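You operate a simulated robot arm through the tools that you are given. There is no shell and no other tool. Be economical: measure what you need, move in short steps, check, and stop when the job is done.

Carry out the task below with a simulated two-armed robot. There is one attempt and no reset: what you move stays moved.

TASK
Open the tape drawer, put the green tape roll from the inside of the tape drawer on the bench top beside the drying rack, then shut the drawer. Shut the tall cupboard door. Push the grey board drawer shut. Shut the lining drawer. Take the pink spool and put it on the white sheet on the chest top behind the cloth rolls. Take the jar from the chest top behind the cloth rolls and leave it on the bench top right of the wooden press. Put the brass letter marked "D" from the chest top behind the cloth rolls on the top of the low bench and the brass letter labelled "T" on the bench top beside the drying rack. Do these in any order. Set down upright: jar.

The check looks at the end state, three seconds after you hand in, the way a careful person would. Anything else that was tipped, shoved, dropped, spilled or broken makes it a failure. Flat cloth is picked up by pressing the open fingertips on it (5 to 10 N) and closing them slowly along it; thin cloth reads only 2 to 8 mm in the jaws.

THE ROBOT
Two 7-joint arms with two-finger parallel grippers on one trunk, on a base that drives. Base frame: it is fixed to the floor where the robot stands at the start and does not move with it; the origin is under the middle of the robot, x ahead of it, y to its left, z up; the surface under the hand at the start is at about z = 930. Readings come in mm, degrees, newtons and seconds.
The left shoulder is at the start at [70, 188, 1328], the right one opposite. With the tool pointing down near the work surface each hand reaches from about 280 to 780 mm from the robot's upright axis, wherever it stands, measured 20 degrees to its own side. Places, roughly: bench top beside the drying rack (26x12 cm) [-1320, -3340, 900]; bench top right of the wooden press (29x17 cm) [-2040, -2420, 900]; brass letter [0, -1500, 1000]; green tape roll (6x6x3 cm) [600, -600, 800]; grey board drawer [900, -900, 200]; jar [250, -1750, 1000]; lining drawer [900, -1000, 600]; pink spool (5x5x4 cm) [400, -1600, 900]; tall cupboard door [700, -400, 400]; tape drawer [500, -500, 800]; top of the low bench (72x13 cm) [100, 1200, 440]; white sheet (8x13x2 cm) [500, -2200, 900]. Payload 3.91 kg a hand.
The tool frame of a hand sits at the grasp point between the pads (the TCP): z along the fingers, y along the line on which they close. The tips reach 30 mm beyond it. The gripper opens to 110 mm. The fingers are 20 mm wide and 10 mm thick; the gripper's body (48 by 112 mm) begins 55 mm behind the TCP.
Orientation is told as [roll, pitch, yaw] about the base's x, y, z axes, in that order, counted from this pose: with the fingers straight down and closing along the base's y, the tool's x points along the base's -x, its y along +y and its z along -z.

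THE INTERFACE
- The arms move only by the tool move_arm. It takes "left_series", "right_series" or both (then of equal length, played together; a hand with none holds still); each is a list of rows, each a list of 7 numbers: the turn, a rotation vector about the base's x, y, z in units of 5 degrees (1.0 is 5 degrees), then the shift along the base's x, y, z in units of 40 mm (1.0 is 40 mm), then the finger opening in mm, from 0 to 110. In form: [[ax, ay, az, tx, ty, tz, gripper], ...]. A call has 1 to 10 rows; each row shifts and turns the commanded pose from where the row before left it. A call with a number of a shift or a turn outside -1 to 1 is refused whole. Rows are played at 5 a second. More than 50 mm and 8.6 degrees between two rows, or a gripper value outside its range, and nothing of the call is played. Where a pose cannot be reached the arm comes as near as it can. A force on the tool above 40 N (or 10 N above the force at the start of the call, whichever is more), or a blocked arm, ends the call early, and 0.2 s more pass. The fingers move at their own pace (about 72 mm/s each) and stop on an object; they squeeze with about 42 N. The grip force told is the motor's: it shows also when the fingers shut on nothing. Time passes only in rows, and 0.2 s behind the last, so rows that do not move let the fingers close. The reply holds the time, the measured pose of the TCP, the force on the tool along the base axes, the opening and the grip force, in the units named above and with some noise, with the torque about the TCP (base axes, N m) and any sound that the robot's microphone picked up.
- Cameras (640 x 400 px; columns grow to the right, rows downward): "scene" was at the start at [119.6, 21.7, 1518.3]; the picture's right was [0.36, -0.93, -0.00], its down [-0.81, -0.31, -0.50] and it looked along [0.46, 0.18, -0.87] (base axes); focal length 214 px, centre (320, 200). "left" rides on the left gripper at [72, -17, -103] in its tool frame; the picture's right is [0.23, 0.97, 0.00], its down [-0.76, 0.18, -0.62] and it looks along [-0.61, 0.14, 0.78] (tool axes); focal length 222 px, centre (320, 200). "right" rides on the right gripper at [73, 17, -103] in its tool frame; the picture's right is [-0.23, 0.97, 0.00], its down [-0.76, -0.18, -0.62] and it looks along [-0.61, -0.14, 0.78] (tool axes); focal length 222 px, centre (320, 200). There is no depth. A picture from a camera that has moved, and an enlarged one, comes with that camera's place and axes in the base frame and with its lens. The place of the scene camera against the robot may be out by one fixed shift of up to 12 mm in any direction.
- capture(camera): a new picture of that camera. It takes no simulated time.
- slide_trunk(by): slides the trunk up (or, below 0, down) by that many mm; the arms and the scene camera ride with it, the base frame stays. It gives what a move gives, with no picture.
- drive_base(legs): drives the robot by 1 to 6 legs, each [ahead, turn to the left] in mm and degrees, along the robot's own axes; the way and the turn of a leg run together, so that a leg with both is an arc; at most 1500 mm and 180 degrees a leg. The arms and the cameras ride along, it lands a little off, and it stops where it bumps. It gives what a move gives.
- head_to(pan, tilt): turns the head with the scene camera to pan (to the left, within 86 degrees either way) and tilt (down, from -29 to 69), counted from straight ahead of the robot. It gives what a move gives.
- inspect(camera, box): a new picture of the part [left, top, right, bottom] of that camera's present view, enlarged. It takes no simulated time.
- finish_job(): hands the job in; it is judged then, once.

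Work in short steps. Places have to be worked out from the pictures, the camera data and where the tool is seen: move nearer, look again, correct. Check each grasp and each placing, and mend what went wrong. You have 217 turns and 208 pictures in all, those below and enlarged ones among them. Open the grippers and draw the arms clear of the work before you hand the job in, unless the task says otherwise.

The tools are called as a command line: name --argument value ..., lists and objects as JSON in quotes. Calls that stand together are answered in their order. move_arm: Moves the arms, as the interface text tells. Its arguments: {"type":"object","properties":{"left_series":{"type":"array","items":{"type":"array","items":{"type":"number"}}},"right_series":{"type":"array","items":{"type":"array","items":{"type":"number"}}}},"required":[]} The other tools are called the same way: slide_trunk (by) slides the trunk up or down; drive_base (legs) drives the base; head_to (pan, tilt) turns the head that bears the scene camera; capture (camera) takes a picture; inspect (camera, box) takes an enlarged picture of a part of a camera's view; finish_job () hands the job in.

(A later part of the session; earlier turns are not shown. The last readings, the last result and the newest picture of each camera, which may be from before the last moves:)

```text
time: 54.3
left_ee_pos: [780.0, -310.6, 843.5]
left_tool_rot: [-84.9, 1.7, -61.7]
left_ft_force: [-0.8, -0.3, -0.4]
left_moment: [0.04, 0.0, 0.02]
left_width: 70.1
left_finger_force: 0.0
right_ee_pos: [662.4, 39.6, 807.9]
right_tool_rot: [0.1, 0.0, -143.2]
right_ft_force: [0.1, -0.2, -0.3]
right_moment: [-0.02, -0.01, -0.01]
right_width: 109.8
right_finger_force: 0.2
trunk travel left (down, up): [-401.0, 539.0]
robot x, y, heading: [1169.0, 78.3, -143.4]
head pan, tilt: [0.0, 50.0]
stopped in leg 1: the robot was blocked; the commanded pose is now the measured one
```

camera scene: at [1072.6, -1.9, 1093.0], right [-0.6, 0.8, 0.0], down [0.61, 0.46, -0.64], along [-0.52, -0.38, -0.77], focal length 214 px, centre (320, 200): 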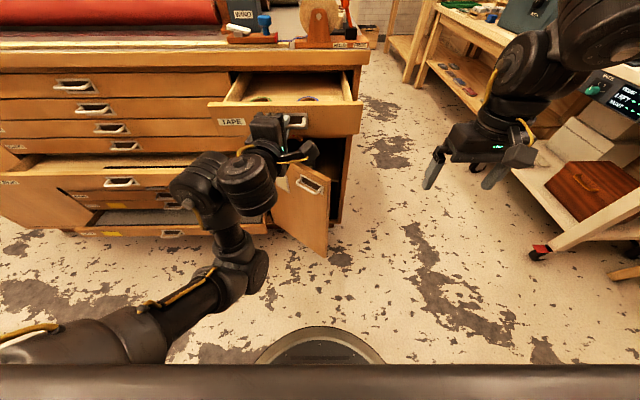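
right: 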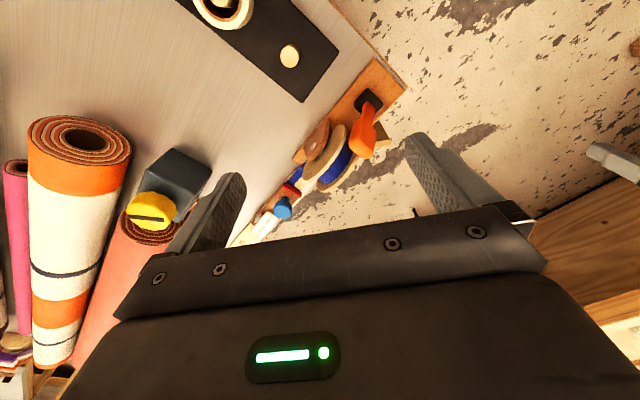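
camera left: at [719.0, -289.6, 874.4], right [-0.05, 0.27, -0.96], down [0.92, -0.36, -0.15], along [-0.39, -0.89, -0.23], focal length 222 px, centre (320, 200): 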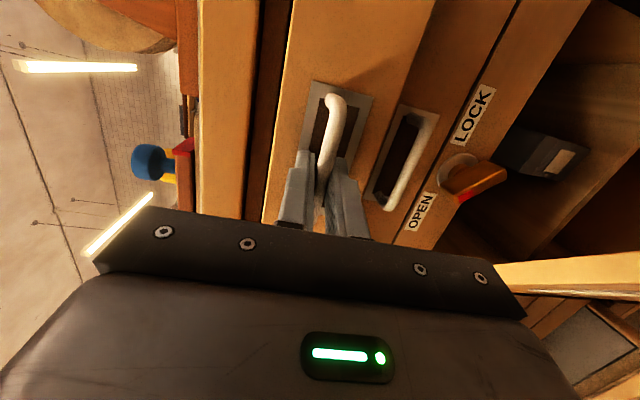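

Blocked behind (bench). I retract with the arm instead.

move_arm --left_series '[[0, 0, 0, 0.6, 0.45, 0, 70], [0, 0, 0, 0.6, 0.45, 0, 70]]'

capture --camera "left"

```text
time: 54.9
left_ee_pos: [812.5, -286.7, 843.0]
left_tool_rot: [-84.9, 1.8, -61.9]
left_ft_force: [-0.7, -0.7, 0.0]
left_moment: [-0.05, -0.03, 0.03]
left_width: 70.2
left_finger_force: 0.1
left hand out of reach, approached as far as the arm can: row 2
right_ee_pos: [660.9, 40.4, 808.6]
right_tool_rot: [0.2, 0.1, -143.2]
right_ft_force: [-0.5, 0.6, -0.3]
right_moment: [0.02, 0.0, -0.02]
right_width: 109.7
right_finger_force: 0.0
trunk travel left (down, up): [-401.0, 539.0]
robot x, y, heading: [1166.2, 73.5, -143.3]
head pan, tilt: [0.0, 50.0]
```

```text
179 pictures are left
camera left: at [868.2, -175.9, 872.7], right [-0.05, 0.27, -0.96], down [0.92, -0.37, -0.15], along [-0.39, -0.89, -0.23], focal length 222 px, centre (320, 200)
```

left: 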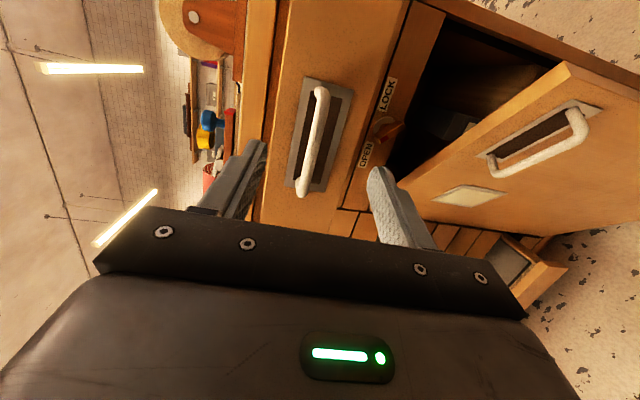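

The fingers are clear of the bar. I raise the trunk 320 mm to look down into the drawer and bring hands above.

slide_trunk --by 320

capture --camera "scene"

```text
time: 58.1
left_ee_pos: [812.3, -286.5, 1164.5]
left_tool_rot: [-84.9, 1.8, -61.9]
left_ft_force: [0.1, -0.5, -0.4]
left_moment: [0.05, 0.03, -0.01]
left_width: 69.9
left_finger_force: 0.0
right_ee_pos: [661.8, 40.8, 1128.4]
right_tool_rot: [0.0, 0.1, -143.2]
right_ft_force: [-0.3, 0.3, -0.8]
right_moment: [-0.03, 0.0, 0.02]
right_width: 110.0
right_finger_force: 0.1
trunk travel left (down, up): [-721.0, 219.0]
robot x, y, heading: [1167.9, 72.6, -143.4]
head pan, tilt: [0.0, 50.0]
```

```text
178 pictures are left
camera scene: at [1072.4, -2.6, 1412.9], right [-0.6, 0.8, 0.0], down [0.61, 0.46, -0.64], along [-0.52, -0.38, -0.77], focal length 214 px, centre (320, 200)
```

scene: 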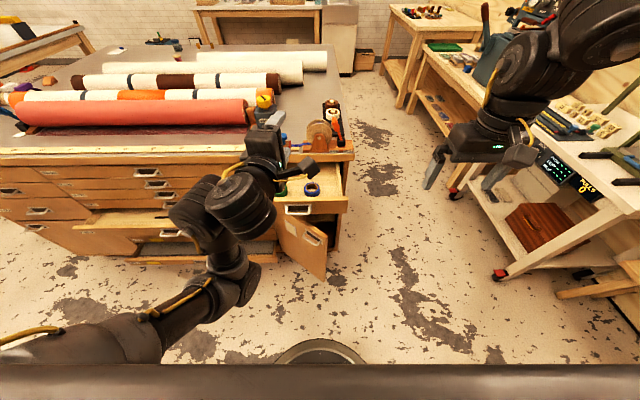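

The green roll is at about [733, -430]. The right hand is already tool-down, so I'll use it: first move the left hand away to the left.

move_arm --left_series '[[0, 0, 0, 0.6, -0.75, 0, 70], [0, 0, 0, 0.6, -0.75, 0, 70], [0, 0, 0, 0.6, -0.75, 0, 70], [0, 0, 0, 0.6, -0.75, 0, 70], [0, 0, 0, 0.6, -0.75, 0, 70], [0, 0, 0, 0.6, -0.75, 0, 70]]'

```text
time: 59.5
left_ee_pos: [845.4, -373.7, 1150.7]
left_tool_rot: [-85.0, 2.1, -61.9]
left_ft_force: [0.5, -0.6, -0.6]
left_moment: [0.01, -0.02, -0.03]
left_width: 69.7
left_finger_force: 0.1
left hand out of reach, approached as far as the arm can: row 1, 2, 3, 4, 5, 6
right_ee_pos: [664.5, 40.3, 1129.3]
right_tool_rot: [0.0, 0.0, -143.1]
right_ft_force: [0.2, -0.2, 0.6]
right_moment: [-0.01, 0.01, -0.01]
right_width: 109.9
right_finger_force: 0.0
trunk travel left (down, up): [-721.0, 219.0]
robot x, y, heading: [1164.3, 72.5, -143.5]
head pan, tilt: [0.0, 50.0]
```

I turn the left hand outward as well.

move_arm --left_series '[[0, 0, 1, 0.5, -0.5, 0, 70], [0, 0, 1, 0.5, -0.5, 0, 70], [0, 0, 1, 0.5, -0.5, 0, 70], [0, 0, 1, 0.5, -0.5, 0, 70], [0, 0, 1, 0.5, -0.5, 0, 70], [0, 0, 1, 0.5, -0.5, 0, 70], [0, 0, 1, 0.5, -0.5, 0, 70], [0, 0, 1, 0.5, -0.5, 0, 70], [0, 0, 1, 0.5, -0.5, 0, 70], [0, 0, 1, 0.5, -0.5, 0, 70]]'

capture --camera "scene"

```text
time: 61.7
left_ee_pos: [1024.7, -585.9, 1150.7]
left_tool_rot: [-84.7, 1.7, -11.8]
left_ft_force: [0.8, 0.2, -0.2]
left_moment: [-0.01, -0.02, 0.01]
left_width: 70.1
left_finger_force: 0.1
left hand out of reach, approached as far as the arm can: row 1, 2, 3, 4, 10
right_ee_pos: [661.5, 41.3, 1127.8]
right_tool_rot: [0.1, 0.1, -143.1]
right_ft_force: [-0.6, -0.7, -0.5]
right_moment: [0.02, 0.02, -0.01]
right_width: 110.0
right_finger_force: 0.1
trunk travel left (down, up): [-721.0, 219.0]
robot x, y, heading: [1166.8, 75.3, -143.5]
head pan, tilt: [0.0, 50.0]
```

```text
177 pictures are left
camera scene: at [1071.9, -2.5, 1412.9], right [-0.6, 0.8, 0.0], down [0.62, 0.46, -0.64], along [-0.52, -0.38, -0.77], focal length 214 px, centre (320, 200)
```

scene: 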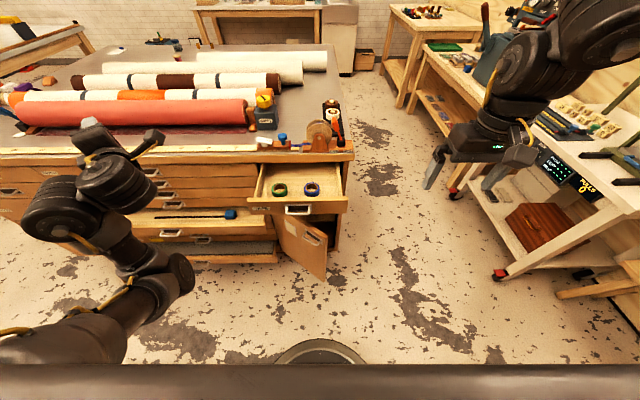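

Clear now. I move the right hand over the drawer.

move_arm --right_series '[[0, 0, 0, 0.18, -1, -0.2, 90], [0, 0, 0, 0.18, -1, -0.2, 90], [0, 0, 0, 0.18, -1, -0.2, 90], [0, 0, 0, 0.18, -1, -0.2, 90], [0, 0, 0, 0.18, -1, -0.2, 90], [0, 0, 0, 0.18, -1, -0.2, 90], [0, 0, 0, 0.18, -1, -0.2, 90], [0, 0, 0, 0.18, -1, -0.2, 90], [0, 0, 0, 0.18, -1, -0.2, 90], [0, 0, 0, 0.18, -1, -0.2, 90]]'

capture --camera "right"

```text
time: 63.9
left_ee_pos: [1025.8, -585.5, 1150.0]
left_tool_rot: [-84.8, 1.8, -11.8]
left_ft_force: [0.2, 0.1, -0.9]
left_moment: [-0.02, 0.0, -0.01]
left_width: 70.0
left_finger_force: 0.0
right_ee_pos: [668.8, -18.5, 1119.2]
right_tool_rot: [0.2, 0.2, -143.1]
right_ft_force: [-0.3, -0.2, -1.1]
right_moment: [-0.02, 0.02, -0.01]
right_width: 90.1
right_finger_force: 0.0
right hand out of reach, approached as far as the arm can: row 2, 3, 4, 5, 6, 7, 8, 9, 10
trunk travel left (down, up): [-721.0, 219.0]
robot x, y, heading: [1169.0, 73.9, -143.5]
head pan, tilt: [0.0, 50.0]
```

```text
176 pictures are left
camera right: at [737.1, 10.2, 1223.5], right [0.4, -0.92, 0.0], down [-0.72, -0.31, 0.62], along [-0.57, -0.25, -0.78], focal length 222 px, centre (320, 200)
```

right: 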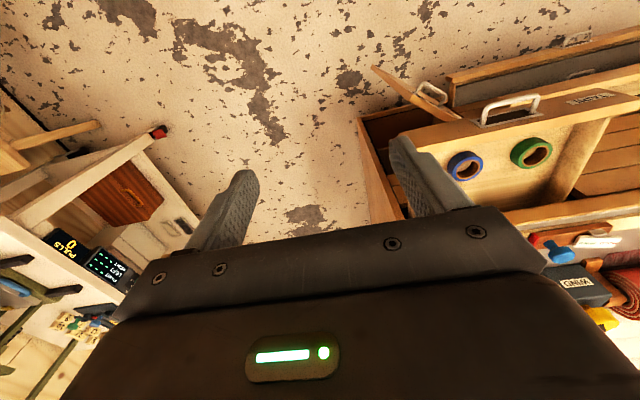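

I first extend forward and then sweep left.

move_arm --right_series '[[0, 0, 0, -0.8, -0.6, 0, 90], [0, 0, 0, -0.8, -0.6, 0, 90], [0, 0, 0, -0.8, -0.6, 0, 90], [0, 0, 0, -0.8, -0.6, 0, 90], [0, 0, 0, -0.8, -0.6, 0, 90]]'

move_arm --right_series '[[0, 0, 0, 0.6, -0.8, -0.3, 90], [0, 0, 0, 0.6, -0.8, -0.3, 90], [0, 0, 0, 0.6, -0.8, -0.3, 90], [0, 0, 0, 0.6, -0.8, -0.3, 90], [0, 0, 0, 0.6, -0.8, -0.3, 90], [0, 0, 0, 0.6, -0.8, -0.3, 90], [0, 0, 0, 0.6, -0.8, -0.3, 90], [0, 0, 0, 0.6, -0.8, -0.3, 90], [0, 0, 0, 0.6, -0.8, -0.3, 90]]'

capture --camera "right"

```text
time: 65.1
left_ee_pos: [1025.1, -586.3, 1149.5]
left_tool_rot: [-84.7, 1.7, -12.1]
left_ft_force: [0.1, 0.8, -0.6]
left_moment: [0.04, -0.04, 0.02]
left_width: 69.7
left_finger_force: 0.0
right_ee_pos: [526.8, -17.5, 1084.2]
right_tool_rot: [0.3, 0.0, -143.2]
right_ft_force: [0.1, 0.0, 0.1]
right_moment: [-0.03, 0.01, 0.01]
right_width: 90.0
right_finger_force: 0.2
right hand out of reach, approached as far as the arm can: row 1, 2, 3, 4, 5
trunk travel left (down, up): [-721.0, 219.0]
robot x, y, heading: [1166.7, 77.9, -143.4]
head pan, tilt: [0.0, 50.0]
```

```text
time: 67.1
left_ee_pos: [1026.2, -584.7, 1150.5]
left_tool_rot: [-84.6, 1.7, -11.8]
left_ft_force: [0.1, -0.1, 0.2]
left_moment: [0.0, -0.03, 0.0]
left_width: 69.8
left_finger_force: 0.0
right_ee_pos: [655.3, -24.6, 1026.9]
right_tool_rot: [0.3, 0.2, -143.1]
right_ft_force: [0.0, -0.4, 0.2]
right_moment: [-0.02, 0.0, -0.01]
right_width: 90.0
right_finger_force: 0.0
right hand out of reach, approached as far as the arm can: row 1, 2, 3, 4, 5, 6, 7, 8, 9
trunk travel left (down, up): [-721.0, 219.0]
robot x, y, heading: [1167.5, 74.1, -143.3]
head pan, tilt: [0.0, 50.0]
```

```text
175 pictures are left
camera right: at [722.8, 4.8, 1130.9], right [0.4, -0.92, 0.0], down [-0.72, -0.31, 0.62], along [-0.57, -0.25, -0.78], focal length 222 px, centre (320, 200)
```

right: 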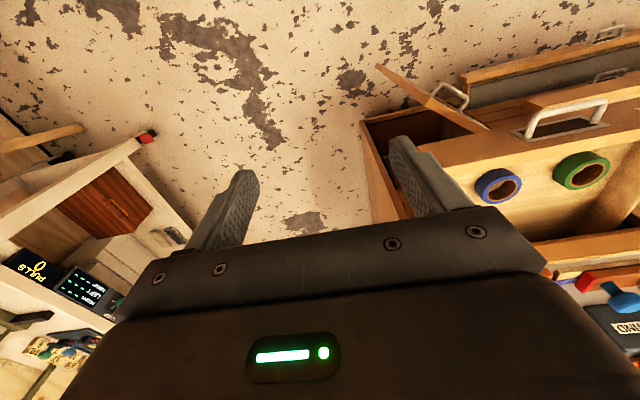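

I test whether yawing the right hand frees it.

move_arm --right_series '[[0, 0, 1, 0, 0, 0, 90], [0, 0, 1, 0.3, -0.4, 0, 90], [0, 0, 1, 0.3, -0.4, 0, 90], [0, 0, 1, 0.3, -0.4, 0, 90], [0, 0, 1, 0.3, -0.4, 0, 90]]'

move_arm --right_series '[[0, 0, 1, 0.3, -0.4, 0, 90], [0, 0, 1, 0.3, -0.4, 0, 90], [0, 0, 1, 0.3, -0.4, 0, 90], [0, 0, 1, 0.3, -0.4, 0, 90], [0, 0, 1, 0.3, -0.4, 0, 90]]'

```text
time: 68.3
left_ee_pos: [1025.8, -585.6, 1150.4]
left_tool_rot: [-84.8, 1.6, -12.0]
left_ft_force: [0.1, -0.2, 0.0]
left_moment: [0.0, 0.0, -0.03]
left_width: 69.9
left_finger_force: 0.1
right_ee_pos: [680.1, -19.5, 1038.8]
right_tool_rot: [0.2, 0.0, -118.2]
right_ft_force: [-1.1, 0.3, -0.5]
right_moment: [0.0, -0.03, -0.02]
right_width: 90.0
right_finger_force: 0.0
right hand out of reach, approached as far as the arm can: row 2, 3, 4, 5
trunk travel left (down, up): [-721.0, 219.0]
robot x, y, heading: [1169.2, 74.4, -143.4]
head pan, tilt: [0.0, 50.0]
```

```text
time: 69.5
left_ee_pos: [1024.9, -585.7, 1150.1]
left_tool_rot: [-84.7, 1.8, -12.0]
left_ft_force: [-0.1, 0.0, -0.4]
left_moment: [0.02, 0.03, -0.02]
left_width: 70.0
left_finger_force: 0.0
right_ee_pos: [701.6, -11.1, 1051.4]
right_tool_rot: [0.2, 0.0, -93.1]
right_ft_force: [-0.2, -0.3, -0.7]
right_moment: [-0.01, 0.01, 0.01]
right_width: 89.9
right_finger_force: 0.1
right hand out of reach, approached as far as the arm can: row 1, 2, 3, 4, 5
trunk travel left (down, up): [-721.0, 219.0]
robot x, y, heading: [1168.5, 76.1, -143.4]
head pan, tilt: [0.0, 50.0]
```

The right arm's azimuth is limited to about −27° or more rightward. I turn the robot left 46° so the roll lies on the right hand's side, and undo the yaw.

drive_base --legs '[[0, 46]]'

move_arm --right_series '[[0, 0, -1, 0, 0, 0, 90], [0, 0, -1, 0, 0, 0, 90], [0, 0, -1, 0, 0, 0, 90], [0, 0, -1, 0, 0, 0, 90], [0, 0, -1, 0, 0, 0, 90], [0, 0, -1, 0, 0, 0, 90], [0, 0, -1, 0, 0, 0, 90], [0, 0, -1, 0, 0, 0, 90], [0, 0, -1, 0, 0, 0, 90], [0, 0, -1, 0, 0, 0, 90]]'

head_to --pan -40 --tilt 50

capture --camera "scene"

```text
time: 72.0
left_ee_pos: [1540.1, -488.7, 1149.5]
left_tool_rot: [-84.5, 1.7, 33.6]
left_ft_force: [0.2, -0.4, 0.3]
left_moment: [0.02, -0.01, 0.01]
left_width: 70.2
left_finger_force: 0.1
right_ee_pos: [903.7, -317.7, 1051.6]
right_tool_rot: [0.2, 0.0, -47.5]
right_ft_force: [0.2, 0.2, -0.3]
right_moment: [0.01, 0.02, 0.01]
right_width: 90.0
right_finger_force: 0.0
trunk travel left (down, up): [-721.0, 219.0]
robot x, y, heading: [1166.6, 70.5, -97.6]
head pan, tilt: [0.0, 50.0]
```

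```text
time: 74.2
left_ee_pos: [1540.9, -489.5, 1150.1]
left_tool_rot: [-84.5, 1.8, 33.6]
left_ft_force: [0.2, -0.2, -0.3]
left_moment: [0.0, 0.02, -0.02]
left_width: 70.1
left_finger_force: 0.1
right_ee_pos: [883.9, -331.3, 1057.9]
right_tool_rot: [0.2, 0.1, -92.6]
right_ft_force: [0.3, 0.0, -0.6]
right_moment: [0.03, 0.03, 0.03]
right_width: 90.1
right_finger_force: 0.0
right hand out of reach, approached as far as the arm can: row 8, 9, 10
trunk travel left (down, up): [-721.0, 219.0]
robot x, y, heading: [1168.1, 75.0, -97.7]
head pan, tilt: [0.0, 50.0]
```

```text
time: 75.2
left_ee_pos: [1539.8, -488.3, 1150.5]
left_tool_rot: [-84.5, 1.7, 33.6]
left_ft_force: [0.2, -0.8, -0.1]
left_moment: [0.0, -0.03, -0.01]
left_width: 70.0
left_finger_force: 0.1
right_ee_pos: [884.0, -332.4, 1057.2]
right_tool_rot: [0.2, 0.1, -92.4]
right_ft_force: [-0.5, 0.1, -0.2]
right_moment: [-0.01, -0.05, -0.01]
right_width: 90.0
right_finger_force: 0.1
trunk travel left (down, up): [-721.0, 219.0]
robot x, y, heading: [1171.2, 75.9, -97.8]
head pan, tilt: [-40.0, 50.0]
```

```text
174 pictures are left
camera scene: at [1111.1, -28.3, 1413.0], right [-0.67, 0.74, 0.0], down [0.57, 0.52, -0.64], along [-0.47, -0.43, -0.77], focal length 214 px, centre (320, 200)
```

scene: 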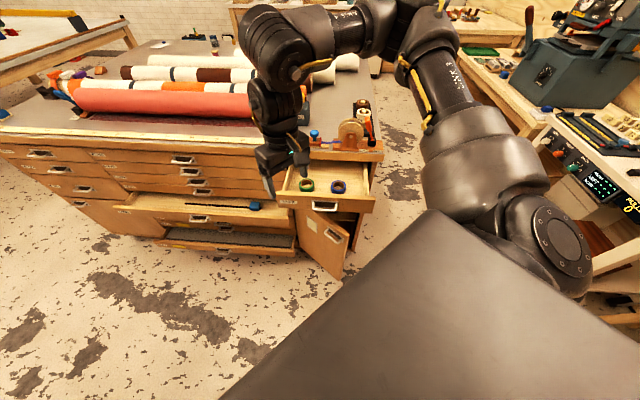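

Now I move the right hand above the roll.

move_arm --right_series '[[0, 0, 0, -0.73, -0.46, -0.48, 90], [0, 0, 0, -0.73, -0.46, -0.48, 90], [0, 0, 0, -0.73, -0.46, -0.48, 90], [0, 0, 0, -0.73, -0.46, -0.48, 90], [0, 0, 0, -0.73, -0.46, -0.48, 90]]'

capture --camera "right"

```text
time: 76.4
left_ee_pos: [1539.2, -489.8, 1148.8]
left_tool_rot: [-84.6, 1.8, 33.7]
left_ft_force: [-0.5, -0.3, 0.1]
left_moment: [-0.02, 0.0, 0.0]
left_width: 70.1
left_finger_force: 0.2
right_ee_pos: [731.8, -424.4, 959.6]
right_tool_rot: [0.2, 0.2, -92.5]
right_ft_force: [0.2, -0.2, 0.0]
right_moment: [-0.02, 0.0, -0.03]
right_width: 90.1
right_finger_force: 0.0
trunk travel left (down, up): [-721.0, 219.0]
robot x, y, heading: [1168.9, 78.3, -97.5]
head pan, tilt: [-40.0, 50.0]
```

```text
173 pictures are left
camera right: at [752.7, -354.4, 1064.1], right [0.96, -0.27, 0.0], down [-0.21, -0.75, 0.62], along [-0.17, -0.6, -0.78], focal length 222 px, centre (320, 200)
```

right: 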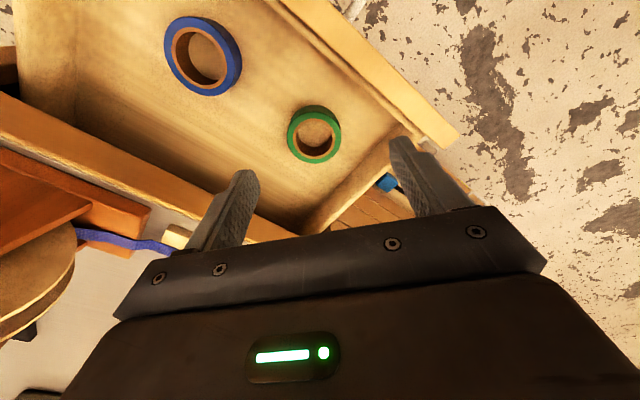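

Green roll centre ≈ [721, -442]. I centre and descend partway.

move_arm --right_series '[[0, 0, 0, -0.27, -0.44, -0.6, 90], [0, 0, 0, 0, 0, -0.8, 90]]'

capture --camera "right"

```text
time: 77.0
left_ee_pos: [1539.7, -488.6, 1151.3]
left_tool_rot: [-84.7, 1.7, 33.6]
left_ft_force: [0.0, 0.2, 0.4]
left_moment: [0.02, -0.01, 0.01]
left_width: 69.9
left_finger_force: 0.1
right_ee_pos: [720.3, -433.1, 912.4]
right_tool_rot: [0.3, -0.1, -92.5]
right_ft_force: [0.0, 0.0, -0.5]
right_moment: [0.01, 0.0, 0.0]
right_width: 90.0
right_finger_force: 0.1
right hand out of reach, approached as far as the arm can: row 2
trunk travel left (down, up): [-721.0, 219.0]
robot x, y, heading: [1165.7, 72.9, -97.5]
head pan, tilt: [-40.0, 50.0]
```

```text
172 pictures are left
camera right: at [741.2, -361.7, 1017.9], right [0.96, -0.27, 0.01], down [-0.21, -0.75, 0.62], along [-0.16, -0.6, -0.78], focal length 222 px, centre (320, 200)
```

right: 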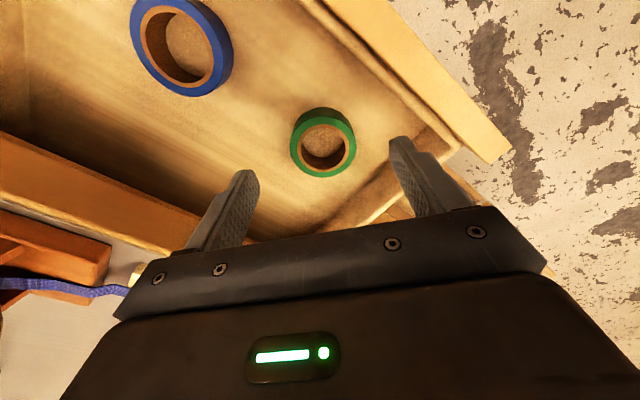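

The roll is well centred; I lower the trunk by 62 mm to bring the fingers round it.

move_arm --right_series '[[0, 0, 0, 0.03, -0.18, 0, 90]]'

slide_trunk --by -60

capture --camera "right"

```text
time: 77.4
left_ee_pos: [1539.0, -489.0, 1151.2]
left_tool_rot: [-84.6, 1.7, 33.6]
left_ft_force: [0.5, -0.7, -0.3]
left_moment: [0.0, 0.01, 0.0]
left_width: 70.4
left_finger_force: 0.0
right_ee_pos: [721.1, -436.0, 916.3]
right_tool_rot: [0.2, 0.0, -92.5]
right_ft_force: [0.8, 0.3, 0.9]
right_moment: [0.01, 0.0, 0.0]
right_width: 90.1
right_finger_force: 0.1
right hand out of reach, approached as far as the arm can: row 1
trunk travel left (down, up): [-721.0, 219.0]
robot x, y, heading: [1168.0, 75.8, -97.6]
head pan, tilt: [-40.0, 50.0]
```

```text
time: 78.4
left_ee_pos: [1540.3, -488.4, 1089.4]
left_tool_rot: [-84.6, 1.7, 33.5]
left_ft_force: [-0.5, -0.1, -1.1]
left_moment: [0.01, -0.03, -0.02]
left_width: 69.9
left_finger_force: 0.1
right_ee_pos: [720.9, -435.7, 857.6]
right_tool_rot: [0.4, 0.0, -92.4]
right_ft_force: [0.1, 0.8, 0.3]
right_moment: [0.0, -0.01, -0.01]
right_width: 90.1
right_finger_force: 0.0
trunk travel left (down, up): [-661.0, 279.0]
robot x, y, heading: [1167.1, 77.2, -97.6]
head pan, tilt: [-40.0, 50.0]
```

```text
171 pictures are left
camera right: at [741.9, -364.9, 961.2], right [0.96, -0.27, 0.01], down [-0.21, -0.75, 0.62], along [-0.16, -0.6, -0.78], focal length 222 px, centre (320, 200)
```

right: 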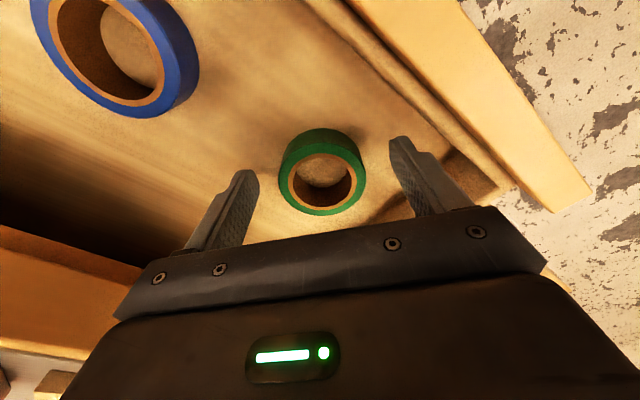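

The roll is between the fingers. I lower 12 mm more and close.

slide_trunk --by -12

move_arm --right_series '[[0, 0, 0, 0, 0, 0, 0], [0, 0, 0, 0, 0, 0, 0], [0, 0, 0, 0, 0, 0, 0]]'

capture --camera "right"

```text
time: 79.0
left_ee_pos: [1540.2, -487.6, 1078.2]
left_tool_rot: [-84.7, 1.8, 33.6]
left_ft_force: [0.3, 0.3, -0.2]
left_moment: [-0.03, 0.01, 0.0]
left_width: 69.8
left_finger_force: 0.2
right_ee_pos: [722.0, -435.7, 846.5]
right_tool_rot: [0.3, -0.2, -92.6]
right_ft_force: [-0.3, 1.0, 11.6]
right_moment: [0.15, 0.56, -0.06]
right_width: 90.0
right_finger_force: 0.1
trunk travel left (down, up): [-649.0, 291.0]
robot x, y, heading: [1169.3, 75.3, -97.5]
head pan, tilt: [-40.0, 50.0]
```

```text
time: 79.8
left_ee_pos: [1539.1, -486.8, 1078.6]
left_tool_rot: [-84.6, 1.8, 33.6]
left_ft_force: [0.0, -0.3, -0.8]
left_moment: [-0.01, 0.04, -0.01]
left_width: 69.8
left_finger_force: 0.1
right_ee_pos: [722.2, -431.7, 846.4]
right_tool_rot: [0.3, -0.3, -92.5]
right_ft_force: [-6.0, 8.0, 15.4]
right_moment: [0.4, 0.7, -0.18]
right_width: 54.0
right_finger_force: 42.1
trunk travel left (down, up): [-649.0, 291.0]
robot x, y, heading: [1164.0, 76.1, -97.5]
head pan, tilt: [-40.0, 50.0]
```

```text
170 pictures are left
camera right: at [742.1, -362.8, 950.5], right [0.96, -0.27, 0.01], down [-0.21, -0.75, 0.63], along [-0.16, -0.6, -0.78], focal length 222 px, centre (320, 200)
```

right: 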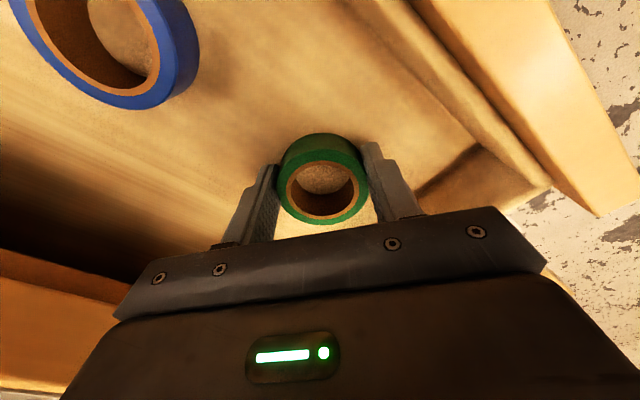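

Gripped at 54 mm. I lift with the trunk and check.

slide_trunk --by 170

capture --camera "right"

```text
time: 81.8
left_ee_pos: [1539.6, -489.7, 1248.6]
left_tool_rot: [-84.6, 1.6, 33.7]
left_ft_force: [-0.5, 0.1, -0.9]
left_moment: [0.0, -0.01, 0.0]
left_width: 70.1
left_finger_force: 0.1
right_ee_pos: [721.3, -435.7, 1015.3]
right_tool_rot: [0.4, -0.1, -92.5]
right_ft_force: [-0.4, 1.2, -0.8]
right_moment: [0.0, 0.0, -0.01]
right_width: 54.4
right_finger_force: 41.9
trunk travel left (down, up): [-819.0, 121.0]
robot x, y, heading: [1170.4, 76.7, -97.5]
head pan, tilt: [-40.0, 50.0]
```

```text
169 pictures are left
camera right: at [741.7, -365.2, 1118.9], right [0.96, -0.27, 0.01], down [-0.21, -0.75, 0.62], along [-0.16, -0.6, -0.78], focal length 222 px, centre (320, 200)
```

right: 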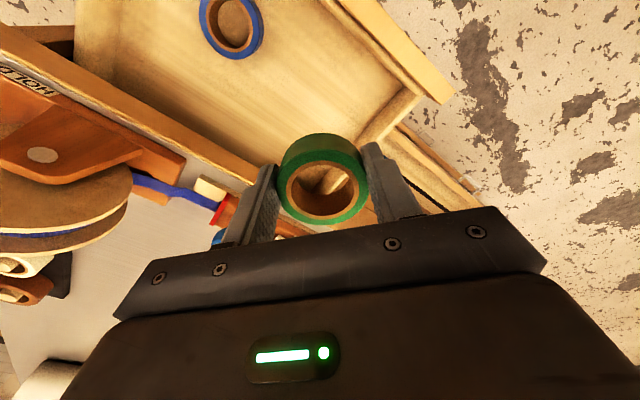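

The roll is held. I raise a bit, turn back to face the chest (right hand swings clear past the end), and bring the left fist in front.

slide_trunk --by 100

drive_base --legs '[[0, -45.7]]'

move_arm --left_series '[[0, 0, -1, -0.45, 0.52, 0, 0], [0, 0, -1, -0.45, 0.52, 0, 0], [0, 0, -1, -0.45, 0.52, 0, 0], [0, 0, -1, -0.45, 0.52, 0, 0], [0, 0, -1, -0.45, 0.52, 0, 0], [0, 0, -1, -0.45, 0.52, 0, 0], [0, 0, -1, -0.45, 0.52, 0, 0], [0, 0, -1, -0.45, 0.52, 0, 0], [0, 0, -1, -0.45, 0.52, 0, 0], [0, 0, -1, -0.45, 0.52, 0, 0]]'

head_to --pan 0 --tilt 50

capture --camera "scene"

```text
time: 83.1
left_ee_pos: [1540.3, -489.5, 1347.7]
left_tool_rot: [-84.6, 1.7, 33.6]
left_ft_force: [0.4, 0.9, 0.1]
left_moment: [0.01, 0.0, -0.01]
left_width: 70.1
left_finger_force: 0.1
right_ee_pos: [721.3, -435.9, 1115.5]
right_tool_rot: [0.3, -0.1, -92.5]
right_ft_force: [-0.1, -0.2, -1.0]
right_moment: [0.02, -0.01, 0.02]
right_width: 54.1
right_finger_force: 42.1
trunk travel left (down, up): [-919.0, 21.0]
robot x, y, heading: [1167.3, 74.8, -97.7]
head pan, tilt: [-40.0, 50.0]
```

```text
time: 85.5
left_ee_pos: [1032.2, -587.7, 1349.0]
left_tool_rot: [-84.6, 1.7, -11.2]
left_ft_force: [-0.1, -0.1, 0.0]
left_moment: [-0.02, -0.01, 0.01]
left_width: 70.2
left_finger_force: 0.1
right_ee_pos: [491.6, 29.6, 1114.5]
right_tool_rot: [0.4, -0.2, -137.5]
right_ft_force: [-1.3, -0.6, -0.4]
right_moment: [0.01, -0.02, -0.01]
right_width: 54.3
right_finger_force: 42.0
trunk travel left (down, up): [-919.0, 21.0]
robot x, y, heading: [1168.2, 77.5, -142.7]
head pan, tilt: [-40.0, 50.0]
```

```text
time: 87.8
left_ee_pos: [849.0, -396.5, 1343.2]
left_tool_rot: [-84.6, 1.5, -61.3]
left_ft_force: [0.8, 0.2, 0.6]
left_moment: [0.0, -0.01, 0.02]
left_width: 0.3
left_finger_force: 37.5
left hand out of reach, approached as far as the arm can: row 3, 4, 6
right_ee_pos: [489.4, 30.1, 1114.8]
right_tool_rot: [0.5, -0.2, -137.4]
right_ft_force: [0.8, 0.1, -0.7]
right_moment: [-0.04, -0.04, -0.02]
right_width: 53.9
right_finger_force: 42.3
trunk travel left (down, up): [-919.0, 21.0]
robot x, y, heading: [1166.2, 74.6, -142.5]
head pan, tilt: [-40.0, 50.0]
```

```text
time: 88.8
left_ee_pos: [849.6, -397.7, 1342.6]
left_tool_rot: [-84.7, 1.7, -61.3]
left_ft_force: [-0.6, -1.2, 0.1]
left_moment: [0.02, 0.01, 0.0]
left_width: 0.0
left_finger_force: 37.7
right_ee_pos: [491.1, 28.5, 1114.7]
right_tool_rot: [0.4, -0.2, -137.3]
right_ft_force: [0.5, -0.2, -1.2]
right_moment: [-0.02, -0.02, 0.01]
right_width: 54.0
right_finger_force: 42.4
trunk travel left (down, up): [-919.0, 21.0]
robot x, y, heading: [1168.0, 76.3, -142.6]
head pan, tilt: [0.0, 50.0]
```

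```text
168 pictures are left
camera scene: at [1072.8, -3.3, 1611.0], right [-0.6, 0.8, 0.0], down [0.61, 0.46, -0.64], along [-0.51, -0.39, -0.77], focal length 214 px, centre (320, 200)
```

scene: 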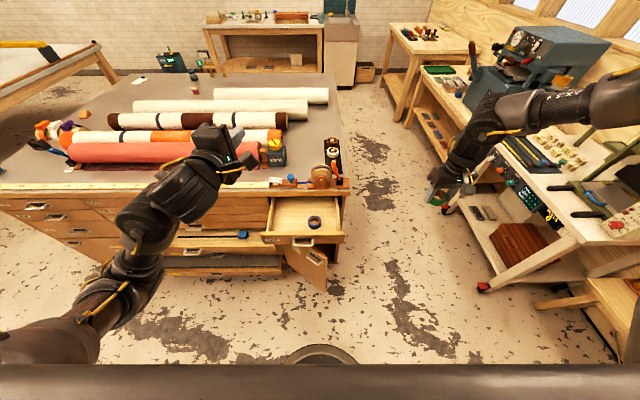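

Lowering the trunk fully might put the right elbow on the cart, so I try lowering the left hand with the arm first.

move_arm --left_series '[[0, 0, 0, 0, 0, -1, 0], [0, 0, 0, 0, 0, -1, 0], [0, 0, 0, 0, 0, -1, 0], [0, 0, 0, 0, 0, -1, 0], [0, 0, 0, 0, 0, -1, 0]]'

```text
time: 89.6
left_ee_pos: [877.0, -441.9, 1233.6]
left_tool_rot: [-84.2, -9.0, -59.5]
left_ft_force: [-0.4, 0.4, 1.1]
left_moment: [0.04, 0.03, 0.0]
left_width: 0.0
left_finger_force: 37.3
right_ee_pos: [493.9, 26.4, 1116.6]
right_tool_rot: [0.3, -0.2, -137.4]
right_ft_force: [-0.7, -0.7, -0.2]
right_moment: [0.01, -0.01, 0.0]
right_width: 54.1
right_finger_force: 41.9
trunk travel left (down, up): [-919.0, 21.0]
robot x, y, heading: [1165.9, 74.8, -142.9]
head pan, tilt: [0.0, 50.0]
stopped in row 3 (left hand): the arm was blocked; the commanded pose is now the measured one
```

The arm was blocked; I look.

capture --camera "scene"

```text
167 pictures are left
camera scene: at [1075.6, -6.4, 1611.1], right [-0.61, 0.8, 0.0], down [0.61, 0.47, -0.64], along [-0.51, -0.39, -0.77], focal length 214 px, centre (320, 200)
```

scene: 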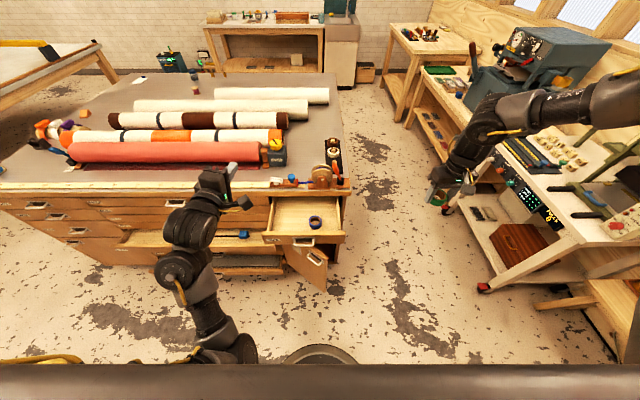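

I pull the right hand (with the roll) in to the pose that was clear earlier, then lower the trunk.

move_arm --right_series '[[0, 0, 0, 0.8, -0.18, 0, 0], [0, 0, 0, 0.8, -0.18, 0, 0], [0, 0, 0, 0.8, -0.18, 0, 0], [0, 0, 0, 0.8, -0.18, 0, 0], [0, 0, 0, 0.8, -0.18, 0, 0]]'

slide_trunk --by -200

capture --camera "scene"

```text
time: 90.8
left_ee_pos: [877.2, -441.6, 1234.9]
left_tool_rot: [-84.2, -8.9, -59.5]
left_ft_force: [0.7, 1.0, -0.9]
left_moment: [-0.01, 0.02, -0.02]
left_width: 0.0
left_finger_force: 37.4
right_ee_pos: [650.9, 9.7, 1126.5]
right_tool_rot: [0.4, -0.3, -137.5]
right_ft_force: [-0.2, 0.6, -1.4]
right_moment: [0.0, -0.01, 0.04]
right_width: 54.1
right_finger_force: 42.0
right hand out of reach, approached as far as the arm can: row 4, 5
trunk travel left (down, up): [-919.0, 21.0]
robot x, y, heading: [1166.4, 73.5, -142.5]
head pan, tilt: [0.0, 50.0]
```

```text
time: 93.0
left_ee_pos: [876.3, -440.1, 1033.9]
left_tool_rot: [-84.1, -9.1, -59.5]
left_ft_force: [-0.6, 0.4, 0.3]
left_moment: [-0.05, 0.0, 0.01]
left_width: 0.0
left_finger_force: 37.2
right_ee_pos: [648.3, 10.9, 928.0]
right_tool_rot: [0.5, -0.3, -137.5]
right_ft_force: [0.0, 0.0, -0.2]
right_moment: [0.01, 0.01, -0.02]
right_width: 54.2
right_finger_force: 41.8
trunk travel left (down, up): [-719.0, 221.0]
robot x, y, heading: [1167.3, 77.1, -142.7]
head pan, tilt: [0.0, 50.0]
```

```text
166 pictures are left
camera scene: at [1073.1, -3.2, 1411.1], right [-0.61, 0.8, 0.0], down [0.61, 0.46, -0.64], along [-0.51, -0.39, -0.77], focal length 214 px, centre (320, 200)
```

scene: 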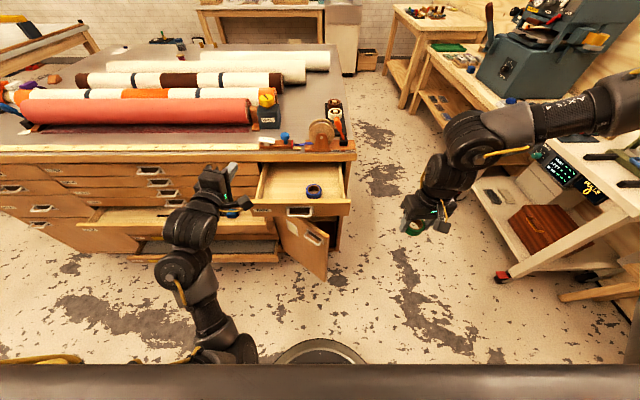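

The right arm stays some 200 mm off the cart; I lower 188 mm more.

slide_trunk --by -188

capture --camera "scene"

```text
time: 94.5
left_ee_pos: [876.1, -439.5, 888.2]
left_tool_rot: [-86.2, -9.2, -59.3]
left_ft_force: [-1.1, 1.8, 11.6]
left_moment: [-0.07, 0.37, -0.05]
left_width: 0.1
left_finger_force: 37.4
right_ee_pos: [647.9, 10.5, 768.7]
right_tool_rot: [0.5, -0.4, -137.5]
right_ft_force: [0.2, -0.9, -0.3]
right_moment: [0.04, -0.02, 0.02]
right_width: 53.9
right_finger_force: 42.2
trunk travel left (down, up): [-561.0, 379.0]
robot x, y, heading: [1167.2, 72.8, -142.4]
head pan, tilt: [0.0, 50.0]
stopped: the force on the tool passed its limit at 53 N (the readings are from after the stop); the commanded pose is now the measured one
```

```text
165 pictures are left
camera scene: at [1073.2, -2.8, 1253.1], right [-0.61, 0.8, 0.0], down [0.61, 0.46, -0.64], along [-0.51, -0.39, -0.77], focal length 214 px, centre (320, 200)
```

scene: 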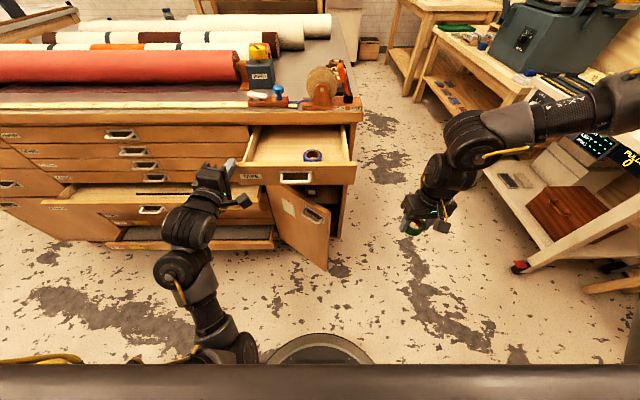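

The fist touched the drawer front's top edge. I raise a little and pull back with the arm.

slide_trunk --by 15

move_arm --left_series '[[0, 0, 0, 0.6, 0.45, 0, 0], [0, 0, 0, 0.6, 0.45, 0, 0]]'

capture --camera "left"

```text
time: 95.2
left_ee_pos: [877.1, -439.9, 901.2]
left_tool_rot: [-85.8, -9.2, -59.2]
left_ft_force: [0.0, -1.0, -0.2]
left_moment: [0.04, -0.03, 0.0]
left_width: 0.3
left_finger_force: 37.7
right_ee_pos: [648.3, 10.3, 783.2]
right_tool_rot: [0.5, -0.2, -137.4]
right_ft_force: [0.0, -0.1, -0.9]
right_moment: [0.02, 0.0, -0.02]
right_width: 54.1
right_finger_force: 42.3
trunk travel left (down, up): [-576.0, 364.0]
robot x, y, heading: [1166.8, 76.6, -142.4]
head pan, tilt: [0.0, 50.0]
```

```text
time: 95.8
left_ee_pos: [921.0, -407.2, 891.1]
left_tool_rot: [-86.0, -9.1, -59.2]
left_ft_force: [0.7, 0.0, 1.2]
left_moment: [-0.01, 0.0, -0.03]
left_width: 0.1
left_finger_force: 37.4
left hand out of reach, approached as far as the arm can: row 2
right_ee_pos: [649.4, 10.0, 784.8]
right_tool_rot: [0.5, -0.4, -137.4]
right_ft_force: [-0.4, -0.6, -0.2]
right_moment: [-0.01, 0.02, 0.05]
right_width: 54.0
right_finger_force: 41.6
trunk travel left (down, up): [-576.0, 364.0]
robot x, y, heading: [1168.6, 75.6, -142.6]
head pan, tilt: [0.0, 50.0]
```

```text
164 pictures are left
camera left: at [969.8, -290.5, 904.3], right [0.02, 0.1, -1.0], down [0.94, -0.34, -0.01], along [-0.34, -0.94, -0.1], focal length 222 px, centre (320, 200)
```

left: 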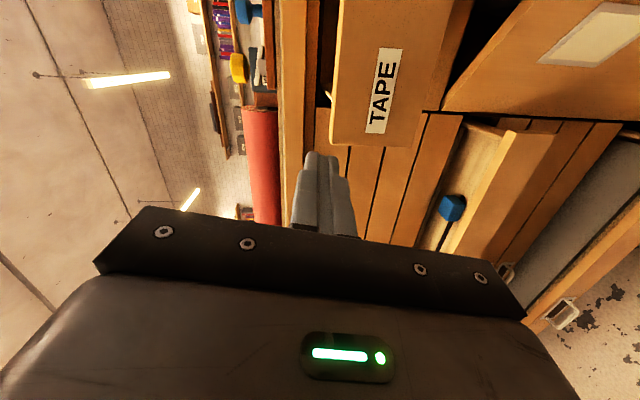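

I lower 40 mm and shift right ~90 mm so the fist faces the drawer front.

move_arm --left_series '[[0, 0, 0, -0.45, 0.6, 0, 0], [0, 0, 0, -0.45, 0.6, 0, 0], [0, 0, 0, -0.45, 0.6, 0, 0]]'

slide_trunk --by -40

capture --camera "left"

```text
time: 96.5
left_ee_pos: [894.6, -376.2, 880.3]
left_tool_rot: [-85.5, -21.3, -60.0]
left_ft_force: [-0.4, 1.2, 0.1]
left_moment: [-0.02, 0.01, 0.02]
left_width: 0.0
left_finger_force: 37.3
right_ee_pos: [648.5, 11.1, 784.0]
right_tool_rot: [0.5, -0.3, -137.5]
right_ft_force: [0.0, 0.0, -0.9]
right_moment: [0.06, 0.02, 0.01]
right_width: 53.8
right_finger_force: 42.1
trunk travel left (down, up): [-576.0, 364.0]
robot x, y, heading: [1166.8, 76.3, -142.6]
head pan, tilt: [0.0, 50.0]
stopped in row 3 (left hand): the arm was blocked; the commanded pose is now the measured one
```

```text
time: 97.3
left_ee_pos: [896.2, -376.5, 839.3]
left_tool_rot: [-85.4, -21.2, -60.0]
left_ft_force: [-0.8, 0.7, 0.0]
left_moment: [0.01, 0.02, 0.02]
left_width: 0.0
left_finger_force: 37.4
right_ee_pos: [648.2, 9.7, 744.2]
right_tool_rot: [0.5, -0.3, -137.5]
right_ft_force: [-0.3, 0.2, -0.5]
right_moment: [0.0, 0.02, 0.0]
right_width: 54.0
right_finger_force: 42.3
trunk travel left (down, up): [-536.0, 404.0]
robot x, y, heading: [1167.0, 76.0, -142.9]
head pan, tilt: [0.0, 50.0]
```

```text
163 pictures are left
camera left: at [944.0, -259.3, 837.7], right [0.14, -0.08, -0.99], down [0.93, -0.34, 0.16], along [-0.35, -0.94, 0.03], focal length 222 px, centre (320, 200)
```

left: 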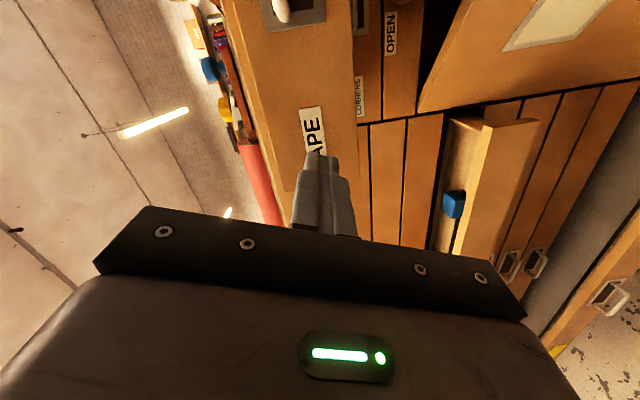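

The fist is in front of the left part of the drawer. I drive forward to push it shut.

drive_base --legs '[[150, 0]]'

capture --camera "scene"

```text
time: 98.7
left_ee_pos: [777.6, -467.5, 837.6]
left_tool_rot: [-85.3, -21.1, -59.8]
left_ft_force: [-0.2, -0.9, -0.7]
left_moment: [-0.02, 0.01, 0.0]
left_width: 0.0
left_finger_force: 37.7
right_ee_pos: [528.8, -81.5, 742.8]
right_tool_rot: [0.4, -0.2, -137.4]
right_ft_force: [0.4, -0.1, -1.0]
right_moment: [0.01, 0.01, -0.02]
right_width: 54.1
right_finger_force: 42.6
trunk travel left (down, up): [-536.0, 404.0]
robot x, y, heading: [1052.7, -18.6, -142.3]
head pan, tilt: [0.0, 50.0]
```

```text
162 pictures are left
camera scene: at [953.9, -94.8, 1228.3], right [-0.61, 0.79, 0.0], down [0.61, 0.47, -0.64], along [-0.51, -0.39, -0.77], focal length 214 px, centre (320, 200)
```

scene: 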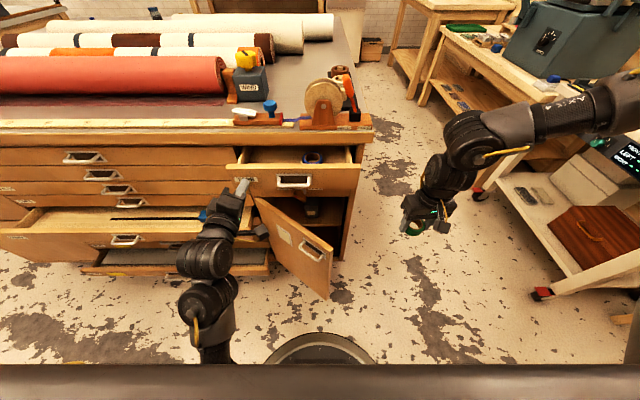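

The drawer is moving in. I continue another 125 mm.

drive_base --legs '[[125, 0]]'

capture --camera "scene"

```text
time: 99.9
left_ee_pos: [702.8, -523.7, 839.6]
left_tool_rot: [-85.2, -21.1, -60.1]
left_ft_force: [0.6, 1.9, 0.4]
left_moment: [-0.04, 0.01, -0.02]
left_width: 0.0
left_finger_force: 37.2
right_ee_pos: [450.5, -141.8, 743.9]
right_tool_rot: [0.4, -0.2, -137.2]
right_ft_force: [0.8, 0.1, -0.7]
right_moment: [0.02, -0.03, -0.01]
right_width: 54.2
right_finger_force: 42.1
trunk travel left (down, up): [-536.0, 404.0]
robot x, y, heading: [972.2, -78.5, -142.4]
head pan, tilt: [0.0, 50.0]
stopped in leg 1: the force on the tool passed its limit at 347 N (the readings are from after the stop); the commanded pose is now the measured one
```

```text
161 pictures are left
camera scene: at [877.0, -154.0, 1228.6], right [-0.61, 0.79, 0.0], down [0.61, 0.47, -0.64], along [-0.51, -0.39, -0.77], focal length 214 px, centre (320, 200)
```

scene: 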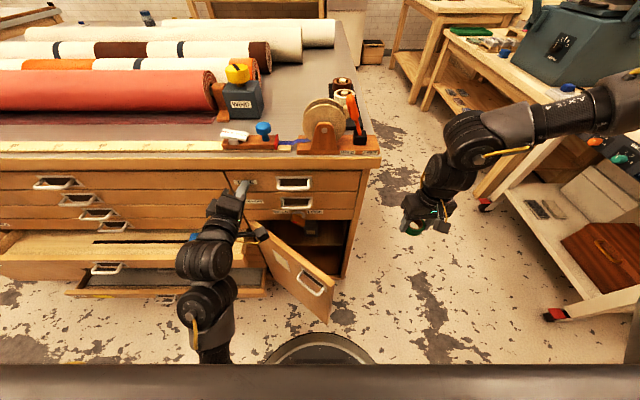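

The tape drawer is shut. Next is the door: I back off, raise, and reposition the robot to the right so the left fist can push the door's free edge.

drive_base --legs '[[-200, 0]]'

slide_trunk --by 330

drive_base --legs '[[0, 75], [-205, 0], [0, -75]]'

capture --camera "scene"

```text
time: 101.5
left_ee_pos: [859.5, -401.9, 839.5]
left_tool_rot: [-85.3, -21.1, -60.3]
left_ft_force: [0.8, 0.0, -0.1]
left_moment: [0.01, -0.03, 0.01]
left_width: 0.0
left_finger_force: 37.7
right_ee_pos: [611.0, -19.5, 744.2]
right_tool_rot: [0.5, -0.4, -137.4]
right_ft_force: [-0.7, 0.7, -0.1]
right_moment: [0.0, 0.0, 0.0]
right_width: 54.2
right_finger_force: 42.1
trunk travel left (down, up): [-536.0, 404.0]
robot x, y, heading: [1128.9, 45.9, -143.0]
head pan, tilt: [0.0, 50.0]
```

```text
time: 104.8
left_ee_pos: [859.5, -402.0, 1170.3]
left_tool_rot: [-85.2, -21.1, -60.2]
left_ft_force: [0.2, -0.3, -0.4]
left_moment: [-0.02, 0.02, -0.01]
left_width: 0.0
left_finger_force: 37.5
right_ee_pos: [610.8, -18.7, 1073.2]
right_tool_rot: [0.5, -0.3, -137.4]
right_ft_force: [0.5, -1.2, -0.8]
right_moment: [0.0, -0.04, 0.01]
right_width: 54.3
right_finger_force: 42.4
trunk travel left (down, up): [-866.0, 74.0]
robot x, y, heading: [1128.9, 46.7, -142.6]
head pan, tilt: [0.0, 50.0]
```

```text
time: 109.5
left_ee_pos: [1343.9, -163.2, 1034.4]
left_tool_rot: [-63.1, -26.2, -18.2]
left_ft_force: [1.5, -0.2, -0.4]
left_moment: [-0.02, 0.01, -0.15]
left_width: 0.0
left_finger_force: 37.6
right_ee_pos: [975.8, -338.0, 1097.1]
right_tool_rot: [4.1, -2.9, -66.1]
right_ft_force: [-0.8, -0.4, -0.3]
right_moment: [0.06, -0.05, -0.02]
right_width: 54.0
right_finger_force: 42.1
trunk travel left (down, up): [-866.0, 74.0]
robot x, y, heading: [1077.8, 167.0, -77.7]
head pan, tilt: [0.0, 50.0]
stopped in leg 2: the robot was blocked; the commanded pose is now the measured one
```

```text
160 pictures are left
camera scene: at [1124.2, 41.0, 1558.0], right [-0.98, -0.21, 0.01], down [-0.17, 0.75, -0.64], along [0.13, -0.63, -0.77], focal length 214 px, centre (320, 200)
```

scene: 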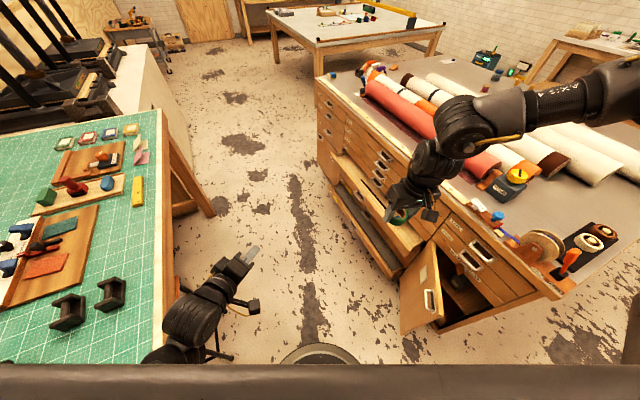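

The left elbow caught the bench edge while reversing. Turning right moves it away from the bench, so I do that and look again.

drive_base --legs '[[0, -65]]'

capture --camera "scene"

capture --camera "left"

```text
time: 110.3
left_ee_pos: [1325.9, -162.4, 1039.4]
left_tool_rot: [-63.1, -26.4, -18.3]
left_ft_force: [-0.3, 0.7, 0.0]
left_moment: [0.03, -0.03, 0.08]
left_width: 0.0
left_finger_force: 37.7
right_ee_pos: [949.5, -332.1, 1101.7]
right_tool_rot: [5.7, -3.7, -66.3]
right_ft_force: [0.8, -0.3, -0.1]
right_moment: [0.02, -0.05, -0.01]
right_width: 54.1
right_finger_force: 42.1
trunk travel left (down, up): [-866.0, 74.0]
robot x, y, heading: [1073.8, 169.2, -78.2]
head pan, tilt: [0.0, 50.0]
stopped in leg 1: the robot was blocked; the commanded pose is now the measured one
```

```text
159 pictures are left
camera scene: at [1104.3, 45.1, 1558.8], right [-0.98, -0.21, 0.0], down [-0.16, 0.75, -0.64], along [0.14, -0.63, -0.76], focal length 214 px, centre (320, 200)
```

scene: 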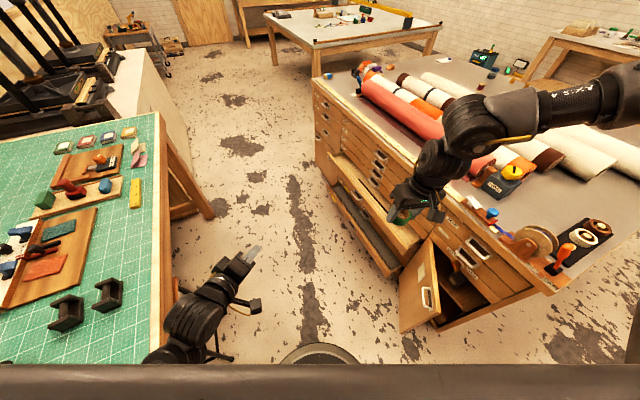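

```text
158 pictures are left
camera left: at [1264.7, -54.3, 1063.3], right [0.31, 0.36, -0.88], down [0.8, 0.41, 0.45], along [0.52, -0.84, -0.16], focal length 222 px, centre (320, 200)
```

left: 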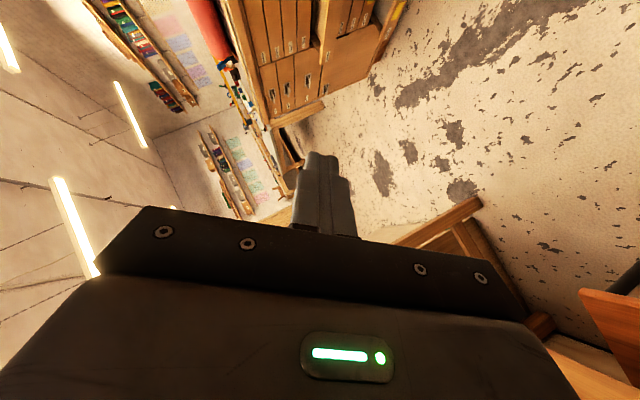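

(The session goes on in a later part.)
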